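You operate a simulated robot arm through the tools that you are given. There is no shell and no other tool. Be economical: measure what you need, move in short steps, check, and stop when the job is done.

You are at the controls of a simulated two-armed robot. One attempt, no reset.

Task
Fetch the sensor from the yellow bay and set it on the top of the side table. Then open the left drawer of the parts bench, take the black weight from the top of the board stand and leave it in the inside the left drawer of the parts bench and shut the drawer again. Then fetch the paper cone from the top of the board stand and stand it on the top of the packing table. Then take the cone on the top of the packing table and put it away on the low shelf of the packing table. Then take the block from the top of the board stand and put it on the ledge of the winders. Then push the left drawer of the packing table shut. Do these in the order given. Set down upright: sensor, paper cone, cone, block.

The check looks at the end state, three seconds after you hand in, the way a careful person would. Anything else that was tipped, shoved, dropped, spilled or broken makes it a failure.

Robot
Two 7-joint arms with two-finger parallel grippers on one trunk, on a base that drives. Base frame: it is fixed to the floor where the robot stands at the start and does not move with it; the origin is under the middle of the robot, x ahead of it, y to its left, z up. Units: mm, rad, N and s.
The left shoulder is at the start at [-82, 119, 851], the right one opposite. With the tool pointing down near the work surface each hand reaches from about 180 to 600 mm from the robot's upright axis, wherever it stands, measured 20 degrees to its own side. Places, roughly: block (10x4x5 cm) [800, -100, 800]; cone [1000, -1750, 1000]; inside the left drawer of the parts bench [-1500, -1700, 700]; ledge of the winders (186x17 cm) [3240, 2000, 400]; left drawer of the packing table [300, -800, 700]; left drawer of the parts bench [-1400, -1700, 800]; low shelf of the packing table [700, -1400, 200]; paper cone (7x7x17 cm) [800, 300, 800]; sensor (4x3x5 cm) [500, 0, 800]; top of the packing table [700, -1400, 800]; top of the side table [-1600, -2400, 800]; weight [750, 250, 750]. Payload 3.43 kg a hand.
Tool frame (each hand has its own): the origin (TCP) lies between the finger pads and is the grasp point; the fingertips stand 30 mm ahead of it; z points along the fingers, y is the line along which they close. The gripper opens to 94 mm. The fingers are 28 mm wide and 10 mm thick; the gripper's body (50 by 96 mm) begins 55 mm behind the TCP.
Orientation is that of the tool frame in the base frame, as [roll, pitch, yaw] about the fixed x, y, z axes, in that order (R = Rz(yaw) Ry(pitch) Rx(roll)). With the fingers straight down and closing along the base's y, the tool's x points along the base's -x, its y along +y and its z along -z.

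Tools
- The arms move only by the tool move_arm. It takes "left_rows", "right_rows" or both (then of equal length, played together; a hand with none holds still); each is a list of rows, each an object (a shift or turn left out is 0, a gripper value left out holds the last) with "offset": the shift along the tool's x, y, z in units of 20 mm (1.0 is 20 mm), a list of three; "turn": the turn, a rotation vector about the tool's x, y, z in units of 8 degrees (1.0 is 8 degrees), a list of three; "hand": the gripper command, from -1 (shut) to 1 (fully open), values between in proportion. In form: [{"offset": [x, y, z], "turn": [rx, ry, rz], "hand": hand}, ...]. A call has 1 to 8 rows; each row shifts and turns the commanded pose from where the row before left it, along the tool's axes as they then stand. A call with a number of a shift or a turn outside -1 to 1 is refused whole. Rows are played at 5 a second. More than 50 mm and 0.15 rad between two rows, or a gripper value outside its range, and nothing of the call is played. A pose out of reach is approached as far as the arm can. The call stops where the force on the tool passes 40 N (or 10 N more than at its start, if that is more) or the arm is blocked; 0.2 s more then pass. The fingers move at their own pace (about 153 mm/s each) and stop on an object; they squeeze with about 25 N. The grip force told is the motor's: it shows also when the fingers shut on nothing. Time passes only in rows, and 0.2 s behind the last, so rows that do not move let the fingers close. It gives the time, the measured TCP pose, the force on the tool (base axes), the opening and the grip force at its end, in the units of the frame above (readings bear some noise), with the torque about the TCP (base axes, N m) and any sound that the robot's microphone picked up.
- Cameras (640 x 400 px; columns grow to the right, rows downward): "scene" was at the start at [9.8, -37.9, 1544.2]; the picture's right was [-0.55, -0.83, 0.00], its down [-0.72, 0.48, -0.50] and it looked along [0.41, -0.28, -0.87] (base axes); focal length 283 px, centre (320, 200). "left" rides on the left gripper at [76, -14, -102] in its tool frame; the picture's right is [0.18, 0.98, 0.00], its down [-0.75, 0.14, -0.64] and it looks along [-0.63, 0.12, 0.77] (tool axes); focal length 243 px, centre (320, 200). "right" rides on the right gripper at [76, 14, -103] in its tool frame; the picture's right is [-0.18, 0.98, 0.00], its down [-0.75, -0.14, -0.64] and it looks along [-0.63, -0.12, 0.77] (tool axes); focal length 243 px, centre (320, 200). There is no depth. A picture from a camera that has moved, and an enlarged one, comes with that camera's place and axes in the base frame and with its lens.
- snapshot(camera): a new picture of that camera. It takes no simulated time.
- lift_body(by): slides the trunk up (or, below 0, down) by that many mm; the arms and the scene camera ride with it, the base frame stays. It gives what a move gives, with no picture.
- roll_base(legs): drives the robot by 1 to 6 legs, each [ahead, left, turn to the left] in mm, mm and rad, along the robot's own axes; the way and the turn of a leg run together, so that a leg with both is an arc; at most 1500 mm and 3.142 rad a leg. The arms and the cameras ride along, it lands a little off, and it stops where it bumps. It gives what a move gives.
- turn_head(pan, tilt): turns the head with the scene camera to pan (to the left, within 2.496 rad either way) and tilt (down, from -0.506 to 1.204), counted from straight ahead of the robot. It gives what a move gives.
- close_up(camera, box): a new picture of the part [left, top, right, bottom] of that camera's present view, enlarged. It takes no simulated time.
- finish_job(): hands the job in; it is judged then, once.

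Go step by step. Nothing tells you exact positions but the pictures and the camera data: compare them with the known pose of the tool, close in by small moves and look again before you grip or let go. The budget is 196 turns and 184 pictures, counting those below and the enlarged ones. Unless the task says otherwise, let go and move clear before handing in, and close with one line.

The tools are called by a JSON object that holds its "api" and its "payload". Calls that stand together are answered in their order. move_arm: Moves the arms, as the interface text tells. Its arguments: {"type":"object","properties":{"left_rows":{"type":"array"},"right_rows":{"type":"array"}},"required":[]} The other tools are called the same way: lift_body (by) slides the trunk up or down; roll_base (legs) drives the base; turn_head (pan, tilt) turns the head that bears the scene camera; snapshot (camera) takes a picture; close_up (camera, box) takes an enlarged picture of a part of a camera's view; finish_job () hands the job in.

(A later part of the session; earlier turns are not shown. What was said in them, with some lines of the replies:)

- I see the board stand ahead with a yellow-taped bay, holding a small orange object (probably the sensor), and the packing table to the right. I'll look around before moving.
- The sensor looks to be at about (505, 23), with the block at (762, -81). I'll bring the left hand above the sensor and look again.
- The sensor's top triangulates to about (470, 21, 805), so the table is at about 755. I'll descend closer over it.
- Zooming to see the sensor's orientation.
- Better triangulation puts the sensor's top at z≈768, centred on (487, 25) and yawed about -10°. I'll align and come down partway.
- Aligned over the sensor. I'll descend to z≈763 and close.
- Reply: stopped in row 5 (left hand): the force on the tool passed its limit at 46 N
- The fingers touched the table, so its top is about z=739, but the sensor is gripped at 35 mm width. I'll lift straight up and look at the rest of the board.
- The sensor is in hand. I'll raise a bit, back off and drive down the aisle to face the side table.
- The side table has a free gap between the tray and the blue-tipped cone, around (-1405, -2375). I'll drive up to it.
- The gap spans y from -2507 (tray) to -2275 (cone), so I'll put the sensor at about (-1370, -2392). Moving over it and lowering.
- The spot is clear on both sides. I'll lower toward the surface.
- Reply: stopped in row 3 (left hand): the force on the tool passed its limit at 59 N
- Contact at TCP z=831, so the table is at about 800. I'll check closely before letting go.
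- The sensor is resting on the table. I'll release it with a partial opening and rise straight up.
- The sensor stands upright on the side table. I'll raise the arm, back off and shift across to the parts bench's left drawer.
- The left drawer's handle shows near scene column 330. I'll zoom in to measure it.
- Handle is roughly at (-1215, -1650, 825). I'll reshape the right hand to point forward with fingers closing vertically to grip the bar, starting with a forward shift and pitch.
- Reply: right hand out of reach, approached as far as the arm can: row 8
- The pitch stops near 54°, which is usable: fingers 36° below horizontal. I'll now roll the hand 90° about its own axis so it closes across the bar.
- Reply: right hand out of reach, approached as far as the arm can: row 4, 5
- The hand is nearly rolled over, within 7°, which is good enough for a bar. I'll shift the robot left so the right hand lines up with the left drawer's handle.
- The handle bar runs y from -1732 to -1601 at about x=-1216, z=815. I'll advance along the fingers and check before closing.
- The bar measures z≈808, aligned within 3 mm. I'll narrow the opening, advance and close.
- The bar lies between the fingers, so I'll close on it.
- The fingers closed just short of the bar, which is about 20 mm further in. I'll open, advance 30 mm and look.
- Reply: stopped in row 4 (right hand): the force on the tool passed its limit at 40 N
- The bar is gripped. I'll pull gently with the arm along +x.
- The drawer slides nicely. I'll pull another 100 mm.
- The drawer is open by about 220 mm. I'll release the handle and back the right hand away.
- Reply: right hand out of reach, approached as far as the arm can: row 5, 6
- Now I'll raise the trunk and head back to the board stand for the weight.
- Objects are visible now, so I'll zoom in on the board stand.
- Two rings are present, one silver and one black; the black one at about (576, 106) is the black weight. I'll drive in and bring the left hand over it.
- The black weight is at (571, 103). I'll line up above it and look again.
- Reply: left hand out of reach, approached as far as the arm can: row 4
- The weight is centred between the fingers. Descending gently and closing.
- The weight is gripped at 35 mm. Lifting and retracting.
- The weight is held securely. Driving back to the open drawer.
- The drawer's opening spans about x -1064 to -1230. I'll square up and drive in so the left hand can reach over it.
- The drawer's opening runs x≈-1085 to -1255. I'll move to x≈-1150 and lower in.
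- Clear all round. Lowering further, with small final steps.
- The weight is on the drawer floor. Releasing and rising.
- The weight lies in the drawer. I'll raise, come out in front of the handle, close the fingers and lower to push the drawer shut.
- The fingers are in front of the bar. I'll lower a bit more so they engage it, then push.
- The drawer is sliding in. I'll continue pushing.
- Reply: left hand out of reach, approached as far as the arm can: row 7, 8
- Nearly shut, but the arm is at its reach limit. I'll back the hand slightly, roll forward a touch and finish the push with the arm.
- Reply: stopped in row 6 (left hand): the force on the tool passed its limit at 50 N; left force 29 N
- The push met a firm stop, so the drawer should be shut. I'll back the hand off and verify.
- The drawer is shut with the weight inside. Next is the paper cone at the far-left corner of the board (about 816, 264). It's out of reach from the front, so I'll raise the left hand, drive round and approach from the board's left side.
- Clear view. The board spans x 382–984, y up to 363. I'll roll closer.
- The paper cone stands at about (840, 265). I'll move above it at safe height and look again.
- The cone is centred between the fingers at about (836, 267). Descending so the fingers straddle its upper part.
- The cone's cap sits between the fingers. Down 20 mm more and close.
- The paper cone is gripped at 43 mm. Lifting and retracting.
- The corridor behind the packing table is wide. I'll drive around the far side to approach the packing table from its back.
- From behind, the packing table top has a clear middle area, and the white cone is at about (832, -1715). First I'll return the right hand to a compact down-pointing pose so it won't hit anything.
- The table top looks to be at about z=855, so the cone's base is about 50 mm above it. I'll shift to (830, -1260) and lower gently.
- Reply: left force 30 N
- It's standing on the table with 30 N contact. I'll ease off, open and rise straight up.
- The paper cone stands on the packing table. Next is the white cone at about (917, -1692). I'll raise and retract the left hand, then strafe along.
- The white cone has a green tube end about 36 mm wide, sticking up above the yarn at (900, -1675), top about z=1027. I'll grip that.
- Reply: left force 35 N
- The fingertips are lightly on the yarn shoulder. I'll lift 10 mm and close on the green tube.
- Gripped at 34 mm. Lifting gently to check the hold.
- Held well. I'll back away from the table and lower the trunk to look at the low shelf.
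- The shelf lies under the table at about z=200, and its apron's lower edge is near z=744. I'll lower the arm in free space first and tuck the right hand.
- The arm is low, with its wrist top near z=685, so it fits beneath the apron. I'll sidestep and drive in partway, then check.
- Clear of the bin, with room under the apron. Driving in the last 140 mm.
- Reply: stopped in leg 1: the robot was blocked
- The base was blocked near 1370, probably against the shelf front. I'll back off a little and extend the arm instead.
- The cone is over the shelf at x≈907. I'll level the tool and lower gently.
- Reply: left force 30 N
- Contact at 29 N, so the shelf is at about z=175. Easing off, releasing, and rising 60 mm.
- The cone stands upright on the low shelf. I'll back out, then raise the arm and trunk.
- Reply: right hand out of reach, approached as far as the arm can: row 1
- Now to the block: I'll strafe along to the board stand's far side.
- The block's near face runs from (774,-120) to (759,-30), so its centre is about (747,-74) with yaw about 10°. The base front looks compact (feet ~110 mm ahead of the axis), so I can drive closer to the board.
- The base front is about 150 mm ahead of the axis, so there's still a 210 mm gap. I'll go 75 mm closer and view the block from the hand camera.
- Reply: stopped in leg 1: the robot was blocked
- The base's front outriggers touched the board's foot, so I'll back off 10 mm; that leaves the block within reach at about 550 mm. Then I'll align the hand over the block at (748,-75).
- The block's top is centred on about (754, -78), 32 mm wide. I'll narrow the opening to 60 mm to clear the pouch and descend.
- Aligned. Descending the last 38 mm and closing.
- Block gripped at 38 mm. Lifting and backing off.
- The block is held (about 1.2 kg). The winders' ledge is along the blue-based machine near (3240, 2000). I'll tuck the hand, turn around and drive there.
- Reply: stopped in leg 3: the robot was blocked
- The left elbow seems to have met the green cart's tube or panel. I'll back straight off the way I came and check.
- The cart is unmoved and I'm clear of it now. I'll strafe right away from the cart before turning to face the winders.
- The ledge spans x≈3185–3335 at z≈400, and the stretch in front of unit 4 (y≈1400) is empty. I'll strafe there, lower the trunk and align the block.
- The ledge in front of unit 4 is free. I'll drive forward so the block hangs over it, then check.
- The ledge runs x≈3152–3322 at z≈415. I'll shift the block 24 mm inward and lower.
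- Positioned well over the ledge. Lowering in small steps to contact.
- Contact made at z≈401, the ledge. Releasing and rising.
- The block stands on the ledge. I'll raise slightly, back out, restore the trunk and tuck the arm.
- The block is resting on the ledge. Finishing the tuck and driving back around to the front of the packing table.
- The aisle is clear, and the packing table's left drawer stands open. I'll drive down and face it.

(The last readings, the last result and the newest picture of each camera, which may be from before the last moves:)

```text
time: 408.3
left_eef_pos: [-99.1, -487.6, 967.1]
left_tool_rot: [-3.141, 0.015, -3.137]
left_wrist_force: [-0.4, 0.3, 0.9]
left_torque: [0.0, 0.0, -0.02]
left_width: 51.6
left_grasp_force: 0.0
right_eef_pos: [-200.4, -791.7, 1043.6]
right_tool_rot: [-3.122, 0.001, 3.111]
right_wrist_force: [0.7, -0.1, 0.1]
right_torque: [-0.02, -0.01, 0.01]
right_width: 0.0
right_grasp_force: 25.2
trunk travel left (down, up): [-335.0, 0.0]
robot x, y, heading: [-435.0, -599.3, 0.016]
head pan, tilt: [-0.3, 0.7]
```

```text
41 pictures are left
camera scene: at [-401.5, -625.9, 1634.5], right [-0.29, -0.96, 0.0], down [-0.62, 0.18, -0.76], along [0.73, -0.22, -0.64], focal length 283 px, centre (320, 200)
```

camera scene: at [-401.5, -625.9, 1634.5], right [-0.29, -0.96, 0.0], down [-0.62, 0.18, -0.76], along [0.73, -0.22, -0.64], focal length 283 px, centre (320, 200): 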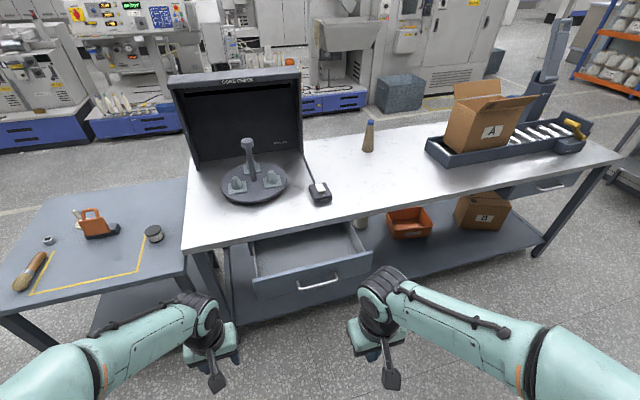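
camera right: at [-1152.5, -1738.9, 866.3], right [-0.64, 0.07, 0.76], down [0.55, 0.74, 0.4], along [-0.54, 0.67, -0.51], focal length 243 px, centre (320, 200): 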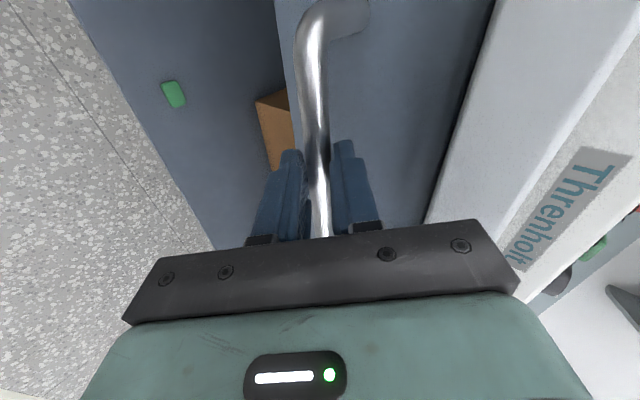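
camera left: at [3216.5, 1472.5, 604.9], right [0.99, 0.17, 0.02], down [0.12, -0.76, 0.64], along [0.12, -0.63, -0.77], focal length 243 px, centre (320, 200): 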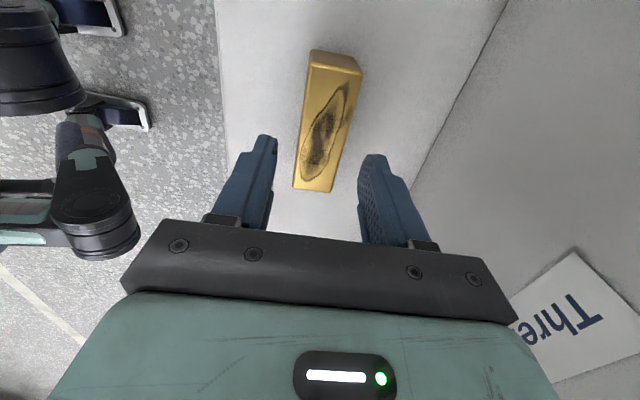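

The drawer's handle is near (151, -782). I'll raise the left hand, lower the trunk and bring the right fist in front of the handle.

{"api": "move_arm", "payload": {"left_rows": [{"offset": [0.5, 0, -1]}, {"offset": [0.5, 0, -1]}, {"offset": [0.5, 0, -1]}, {"offset": [0.5, 0, -1]}, {"offset": [0, 0, -1]}, {"offset": [0, 0, -1]}]}}

{"api": "lift_body", "payload": {"by": -220}}

{"api": "roll_base", "payload": {"legs": [[200, 0, 0]]}}

{"api": "snapshot", "payload": {"camera": "right"}}

{"api": "snapshot", "payload": {"camera": "scene"}}

```text
time: 409.7
left_eef_pos: [-140.2, -486.9, 1087.8]
left_tool_rot: [-3.141, 0.016, -3.135]
left_wrist_force: [-1.0, 0.1, 0.2]
left_torque: [-0.01, 0.01, 0.02]
left_width: 51.7
left_grasp_force: 0.2
right_eef_pos: [-200.1, -792.2, 1043.8]
right_tool_rot: [-3.12, 0.001, 3.112]
right_wrist_force: [0.5, 0.0, -0.2]
right_torque: [0.0, 0.0, -0.02]
right_width: 0.0
right_grasp_force: 24.9
trunk travel left (down, up): [-335.0, 0.0]
robot x, y, heading: [-436.0, -600.6, 0.009]
head pan, tilt: [-0.3, 0.7]
```

```text
time: 412.1
left_eef_pos: [-140.9, -487.7, 868.0]
left_tool_rot: [-3.141, 0.018, -3.136]
left_wrist_force: [0.3, 0.2, -0.5]
left_torque: [-0.04, -0.02, -0.02]
left_width: 51.7
left_grasp_force: 0.2
right_eef_pos: [-199.2, -791.0, 824.2]
right_tool_rot: [-3.122, 0.001, 3.112]
right_wrist_force: [0.1, -0.8, 0.5]
right_torque: [0.01, -0.02, 0.0]
right_width: 0.0
right_grasp_force: 25.1
trunk travel left (down, up): [-115.0, 220.0]
robot x, y, heading: [-436.7, -599.0, 0.009]
head pan, tilt: [-0.3, 0.7]
```

```text
time: 413.7
left_eef_pos: [60.5, -485.9, 867.9]
left_tool_rot: [3.142, 0.016, -3.139]
left_wrist_force: [1.0, 0.2, 0.4]
left_torque: [-0.01, 0.02, 0.03]
left_width: 51.5
left_grasp_force: 0.0
right_eef_pos: [0.4, -789.8, 823.3]
right_tool_rot: [-3.119, 0.001, 3.111]
right_wrist_force: [0.6, -0.2, -0.4]
right_torque: [-0.05, -0.01, -0.02]
right_width: 0.0
right_grasp_force: 25.1
trunk travel left (down, up): [-115.0, 220.0]
robot x, y, heading: [-238.7, -597.5, 0.012]
head pan, tilt: [-0.3, 0.7]
```

```text
40 pictures are left
camera right: at [-73.8, -770.6, 926.3], right [0.21, 0.98, -0.02], down [0.75, -0.15, 0.65], along [0.63, -0.15, -0.76], focal length 243 px, centre (320, 200)
```

right: 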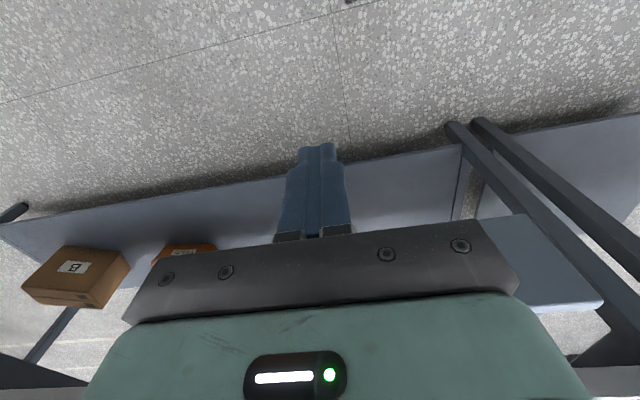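

```text
39 pictures are left
camera scene: at [-182.8, -624.0, 1410.0], right [-0.29, -0.96, 0.0], down [-0.62, 0.18, -0.76], along [0.73, -0.22, -0.64], focal length 283 px, centre (320, 200)
```

scene: 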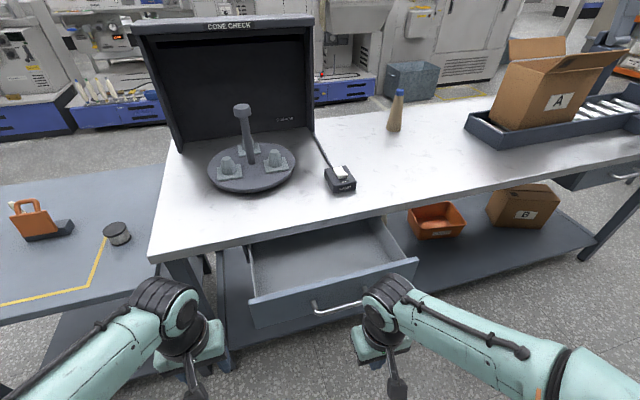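

The handle is at (157, -765, 760) and the drawer's centre is near y=-780. I'll lower the fist to bar height, roll closer and then push with the arm.

{"api": "move_arm", "payload": {"right_rows": [{"offset": [0, 0.5, 0.9]}, {"offset": [0, 0, 0.9]}, {"offset": [0, 0, 0.85]}]}}

{"api": "roll_base", "payload": {"legs": [[105, 0, 0]]}}

{"api": "snapshot", "payload": {"camera": "right"}}

{"api": "snapshot", "payload": {"camera": "scene"}}

```text
time: 414.5
left_eef_pos: [60.3, -485.3, 867.3]
left_tool_rot: [3.141, 0.016, -3.137]
left_wrist_force: [1.1, -0.1, -0.5]
left_torque: [0.01, 0.0, 0.02]
left_width: 51.6
left_grasp_force: 0.0
right_eef_pos: [1.9, -782.0, 769.5]
right_tool_rot: [-3.117, 0.001, 3.111]
right_wrist_force: [-0.2, 0.2, -0.7]
right_torque: [0.03, -0.01, -0.01]
right_width: 0.0
right_grasp_force: 25.3
trunk travel left (down, up): [-115.0, 220.0]
robot x, y, heading: [-235.8, -601.8, 0.008]
head pan, tilt: [-0.3, 0.7]
```

```text
time: 415.6
left_eef_pos: [166.1, -485.9, 866.5]
left_tool_rot: [3.141, 0.016, -3.138]
left_wrist_force: [-0.4, 0.1, 1.1]
left_torque: [0.02, 0.01, 0.01]
left_width: 51.6
left_grasp_force: 0.1
right_eef_pos: [106.9, -781.6, 769.0]
right_tool_rot: [-3.12, 0.001, 3.11]
right_wrist_force: [0.2, 0.1, -0.3]
right_torque: [-0.01, 0.01, 0.01]
right_width: 0.0
right_grasp_force: 24.7
trunk travel left (down, up): [-115.0, 220.0]
robot x, y, heading: [-132.5, -597.7, 0.012]
head pan, tilt: [-0.3, 0.7]
```

```text
38 pictures are left
camera right: at [31.2, -762.2, 872.4], right [0.22, 0.98, -0.02], down [0.75, -0.15, 0.65], along [0.63, -0.15, -0.76], focal length 243 px, centre (320, 200)
```

right: 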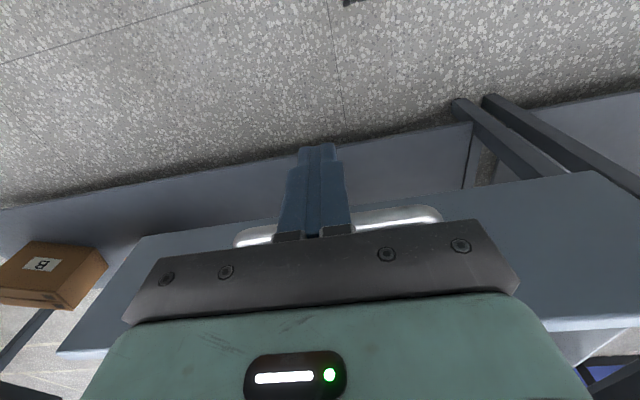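

```text
37 pictures are left
camera scene: at [-78.0, -623.2, 1410.0], right [-0.29, -0.96, 0.0], down [-0.62, 0.19, -0.76], along [0.73, -0.22, -0.64], focal length 283 px, centre (320, 200)
```

scene: 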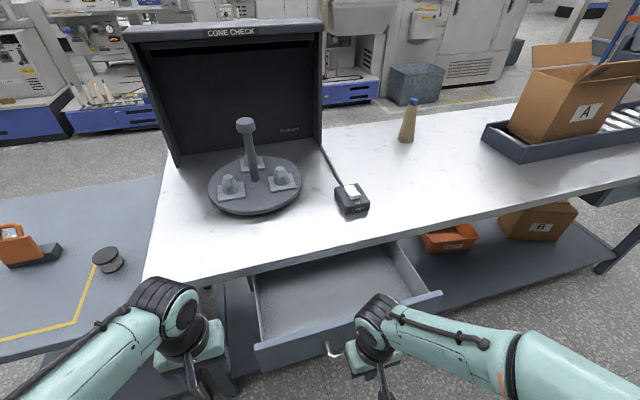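

The fist is in front of the handle. Pushing the drawer in.

{"api": "move_arm", "payload": {"right_rows": [{"offset": [-1, 0.03, 0]}, {"offset": [-1, 0.03, 0]}, {"offset": [-1, 0.03, 0]}, {"offset": [-1, 0.03, 0]}, {"offset": [-1, 0.03, 0]}, {"offset": [-1, 0.03, 0]}, {"offset": [-1, 0.03, 0]}, {"offset": [-1, 0.03, 0]}]}}

{"api": "snapshot", "payload": {"camera": "right"}}

{"api": "snapshot", "payload": {"camera": "scene"}}

```text
time: 417.4
left_eef_pos: [165.3, -485.6, 867.1]
left_tool_rot: [-3.141, 0.016, -3.137]
left_wrist_force: [-0.7, 0.3, 0.1]
left_torque: [-0.01, -0.01, 0.0]
left_width: 51.8
left_grasp_force: 0.0
right_eef_pos: [266.6, -781.3, 771.1]
right_tool_rot: [-3.122, 0.003, 3.11]
right_wrist_force: [0.0, 1.0, -0.7]
right_torque: [0.0, 0.01, -0.02]
right_width: 0.0
right_grasp_force: 25.5
trunk travel left (down, up): [-115.0, 220.0]
robot x, y, heading: [-127.9, -598.4, 0.006]
head pan, tilt: [-0.3, 0.7]
```

```text
36 pictures are left
camera right: at [190.6, -761.9, 873.5], right [0.22, 0.98, -0.02], down [0.75, -0.15, 0.65], along [0.63, -0.15, -0.76], focal length 243 px, centre (320, 200)
```

right: 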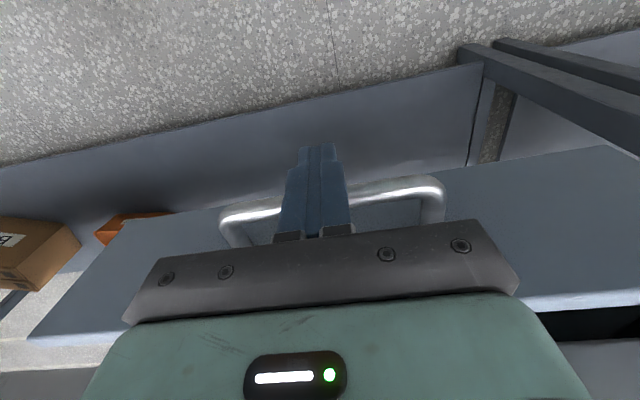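

```text
35 pictures are left
camera scene: at [-78.7, -623.1, 1410.0], right [-0.29, -0.96, 0.0], down [-0.62, 0.19, -0.76], along [0.73, -0.22, -0.64], focal length 283 px, centre (320, 200)
```

scene: 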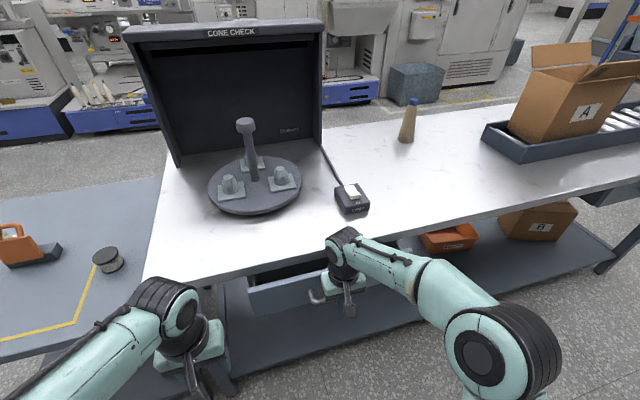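

The drawer is sliding in, with about 80 mm to go. I'll continue in smaller steps until it stops.

{"api": "move_arm", "payload": {"right_rows": [{"offset": [-0.7, 0.02, 0]}, {"offset": [-0.7, 0.02, 0]}, {"offset": [-0.7, 0.02, 0]}, {"offset": [-0.6, 0.02, 0]}, {"offset": [-0.5, 0.02, 0]}, {"offset": [-0.4, 0, 0]}, {"offset": [-0.4, 0, 0]}, {"offset": [-0.4, 0, 0]}]}}

{"api": "snapshot", "payload": {"camera": "scene"}}

{"api": "snapshot", "payload": {"camera": "right"}}

```text
time: 418.7
left_eef_pos: [163.5, -484.0, 867.8]
left_tool_rot: [3.141, 0.016, -3.14]
left_wrist_force: [0.4, 0.1, -0.3]
left_torque: [0.0, -0.01, 0.01]
left_width: 51.7
left_grasp_force: 0.0
right_eef_pos: [322.0, -782.7, 770.8]
right_tool_rot: [-3.115, -0.015, 3.113]
right_wrist_force: [-18.8, -2.2, 4.5]
right_torque: [0.14, -1.68, 0.23]
right_width: 0.1
right_grasp_force: 24.8
trunk travel left (down, up): [-115.0, 220.0]
robot x, y, heading: [-132.9, -596.1, 0.003]
head pan, tilt: [-0.3, 0.7]
stopped in row 6 (right hand): the force on the tool passed its limit at 43 N (the readings are from after the stop); the commanded pose is now the measured one
```

```text
34 pictures are left
camera scene: at [-81.6, -623.2, 1410.2], right [-0.29, -0.96, 0.0], down [-0.62, 0.19, -0.77], along [0.73, -0.22, -0.64], focal length 283 px, centre (320, 200)
```

scene: 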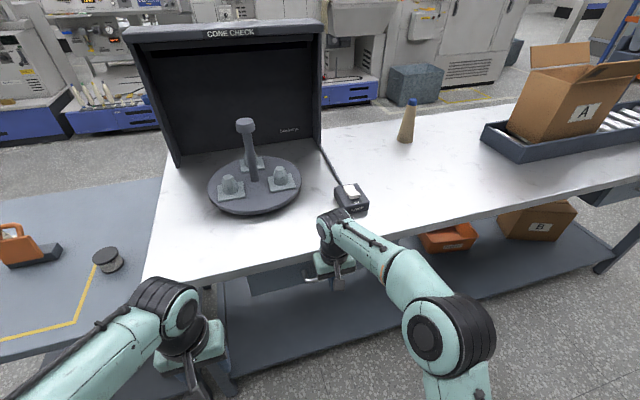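

```text
33 pictures are left
camera right: at [249.2, -762.7, 873.5], right [0.21, 0.98, -0.03], down [0.76, -0.15, 0.63], along [0.61, -0.15, -0.77], focal length 243 px, centre (320, 200)
```

right: 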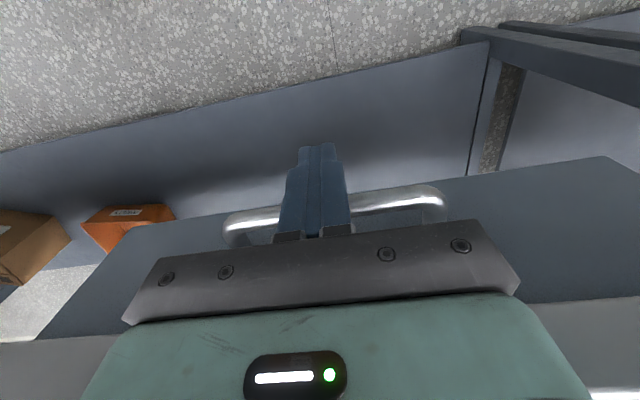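

It hit a firm stop. I'll back the hand away and inspect whether the drawer is flush.

{"api": "move_arm", "payload": {"right_rows": [{"offset": [1, 0, 0]}, {"offset": [1, 0, 0]}, {"offset": [1, 0, 0]}, {"offset": [1, 0, 0]}, {"offset": [1, 0, 0]}, {"offset": [1, 0, 0]}, {"offset": [1, 0, 0]}]}}

{"api": "roll_base", "payload": {"legs": [[-350, 0, 0]]}}

{"api": "turn_head", "payload": {"pan": -0.4, "tilt": 0.55}}

{"api": "snapshot", "payload": {"camera": "scene"}}

```text
time: 420.3
left_eef_pos: [164.2, -485.0, 866.7]
left_tool_rot: [3.14, 0.017, -3.14]
left_wrist_force: [-0.5, -0.3, -0.7]
left_torque: [0.0, 0.02, -0.01]
left_width: 51.7
left_grasp_force: 0.1
right_eef_pos: [184.7, -777.1, 770.6]
right_tool_rot: [-3.117, -0.013, 3.113]
right_wrist_force: [0.5, 0.4, 0.0]
right_torque: [0.0, -0.01, 0.02]
right_width: 0.0
right_grasp_force: 25.5
trunk travel left (down, up): [-115.0, 220.0]
robot x, y, heading: [-129.8, -594.7, 0.01]
head pan, tilt: [-0.3, 0.7]
```

```text
time: 422.6
left_eef_pos: [-189.2, -488.7, 867.5]
left_tool_rot: [3.141, 0.017, -3.138]
left_wrist_force: [0.4, 0.3, -0.7]
left_torque: [0.01, 0.0, 0.02]
left_width: 51.8
left_grasp_force: 0.1
right_eef_pos: [-169.0, -778.6, 771.4]
right_tool_rot: [-3.117, -0.01, 3.115]
right_wrist_force: [-0.5, 0.5, 0.9]
right_torque: [0.01, 0.0, 0.01]
right_width: 0.2
right_grasp_force: 25.3
trunk travel left (down, up): [-115.0, 220.0]
robot x, y, heading: [-483.7, -596.6, 0.013]
head pan, tilt: [-0.3, 0.7]
```

```text
time: 423.2
left_eef_pos: [-189.6, -488.9, 867.4]
left_tool_rot: [-3.141, 0.015, -3.138]
left_wrist_force: [-0.1, 0.1, 0.0]
left_torque: [0.02, -0.02, 0.01]
left_width: 51.9
left_grasp_force: 0.1
right_eef_pos: [-168.5, -779.9, 772.1]
right_tool_rot: [-3.117, -0.015, 3.113]
right_wrist_force: [-0.2, -0.5, 0.7]
right_torque: [-0.02, 0.01, -0.04]
right_width: 0.1
right_grasp_force: 25.3
trunk travel left (down, up): [-115.0, 220.0]
robot x, y, heading: [-481.5, -601.5, 0.01]
head pan, tilt: [-0.4, 0.55]
```

```text
32 pictures are left
camera scene: at [-431.6, -635.7, 1423.2], right [-0.38, -0.92, 0.0], down [-0.48, 0.2, -0.85], along [0.79, -0.32, -0.52], focal length 283 px, centre (320, 200)
```

scene: 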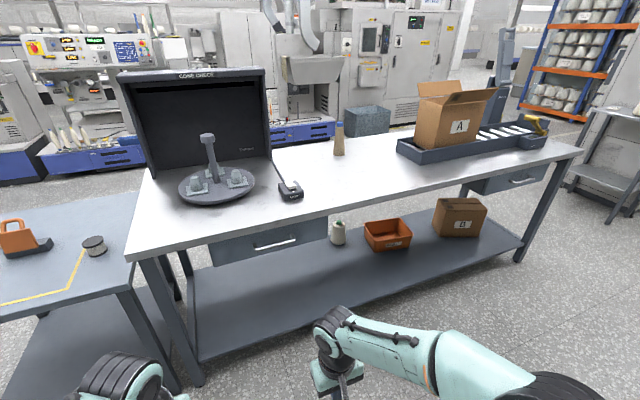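

{"api": "close_up", "payload": {"camera": "scene", "box": [190, 180, 370, 280]}}

{"api": "close_up", "payload": {"camera": "scene", "box": [440, 150, 570, 230]}}

```text
3.56 times, centred on (280, 230) of scene
camera zoom: at [-431.6, -635.7, 1423.2], right [-0.38, -0.92, 0.0], down [-0.48, 0.2, -0.85], along [0.79, -0.32, -0.52], focal length 1006 px, centre (462, 93)
```

zoom: 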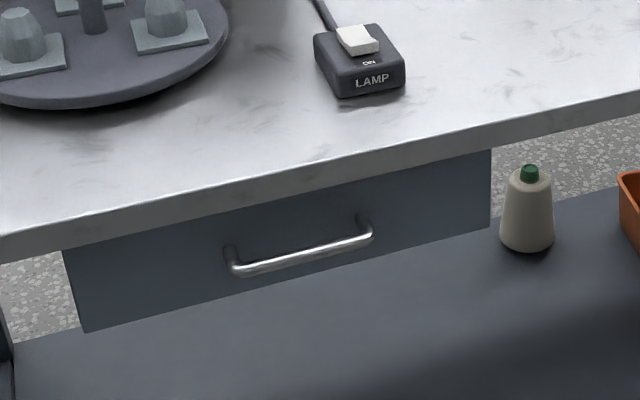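

```text
4.92 times, centred on (505, 190) of scene
camera zoom: at [-431.6, -635.7, 1423.2], right [-0.38, -0.92, 0.0], down [-0.48, 0.2, -0.85], along [0.79, -0.32, -0.52], focal length 1393 px, centre (-591, 249)
```

zoom: 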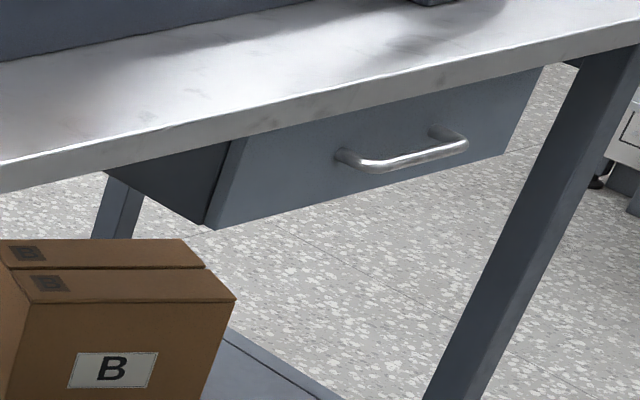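

The packing table's left drawer sits flush like its neighbour, both cones stand upright, and both hands are clear. The job looks complete, so I'm handing in.

{"api": "finish_job", "payload": {}}

```text
The job is handed in.
```

All six tasks are done in the order given and the job is handed in. On the way to the winders the robot bumped the green cart, and it nudged the packing table and the board stand while driving up to them. I saw nothing moved or tipped in the pictures afterwards.
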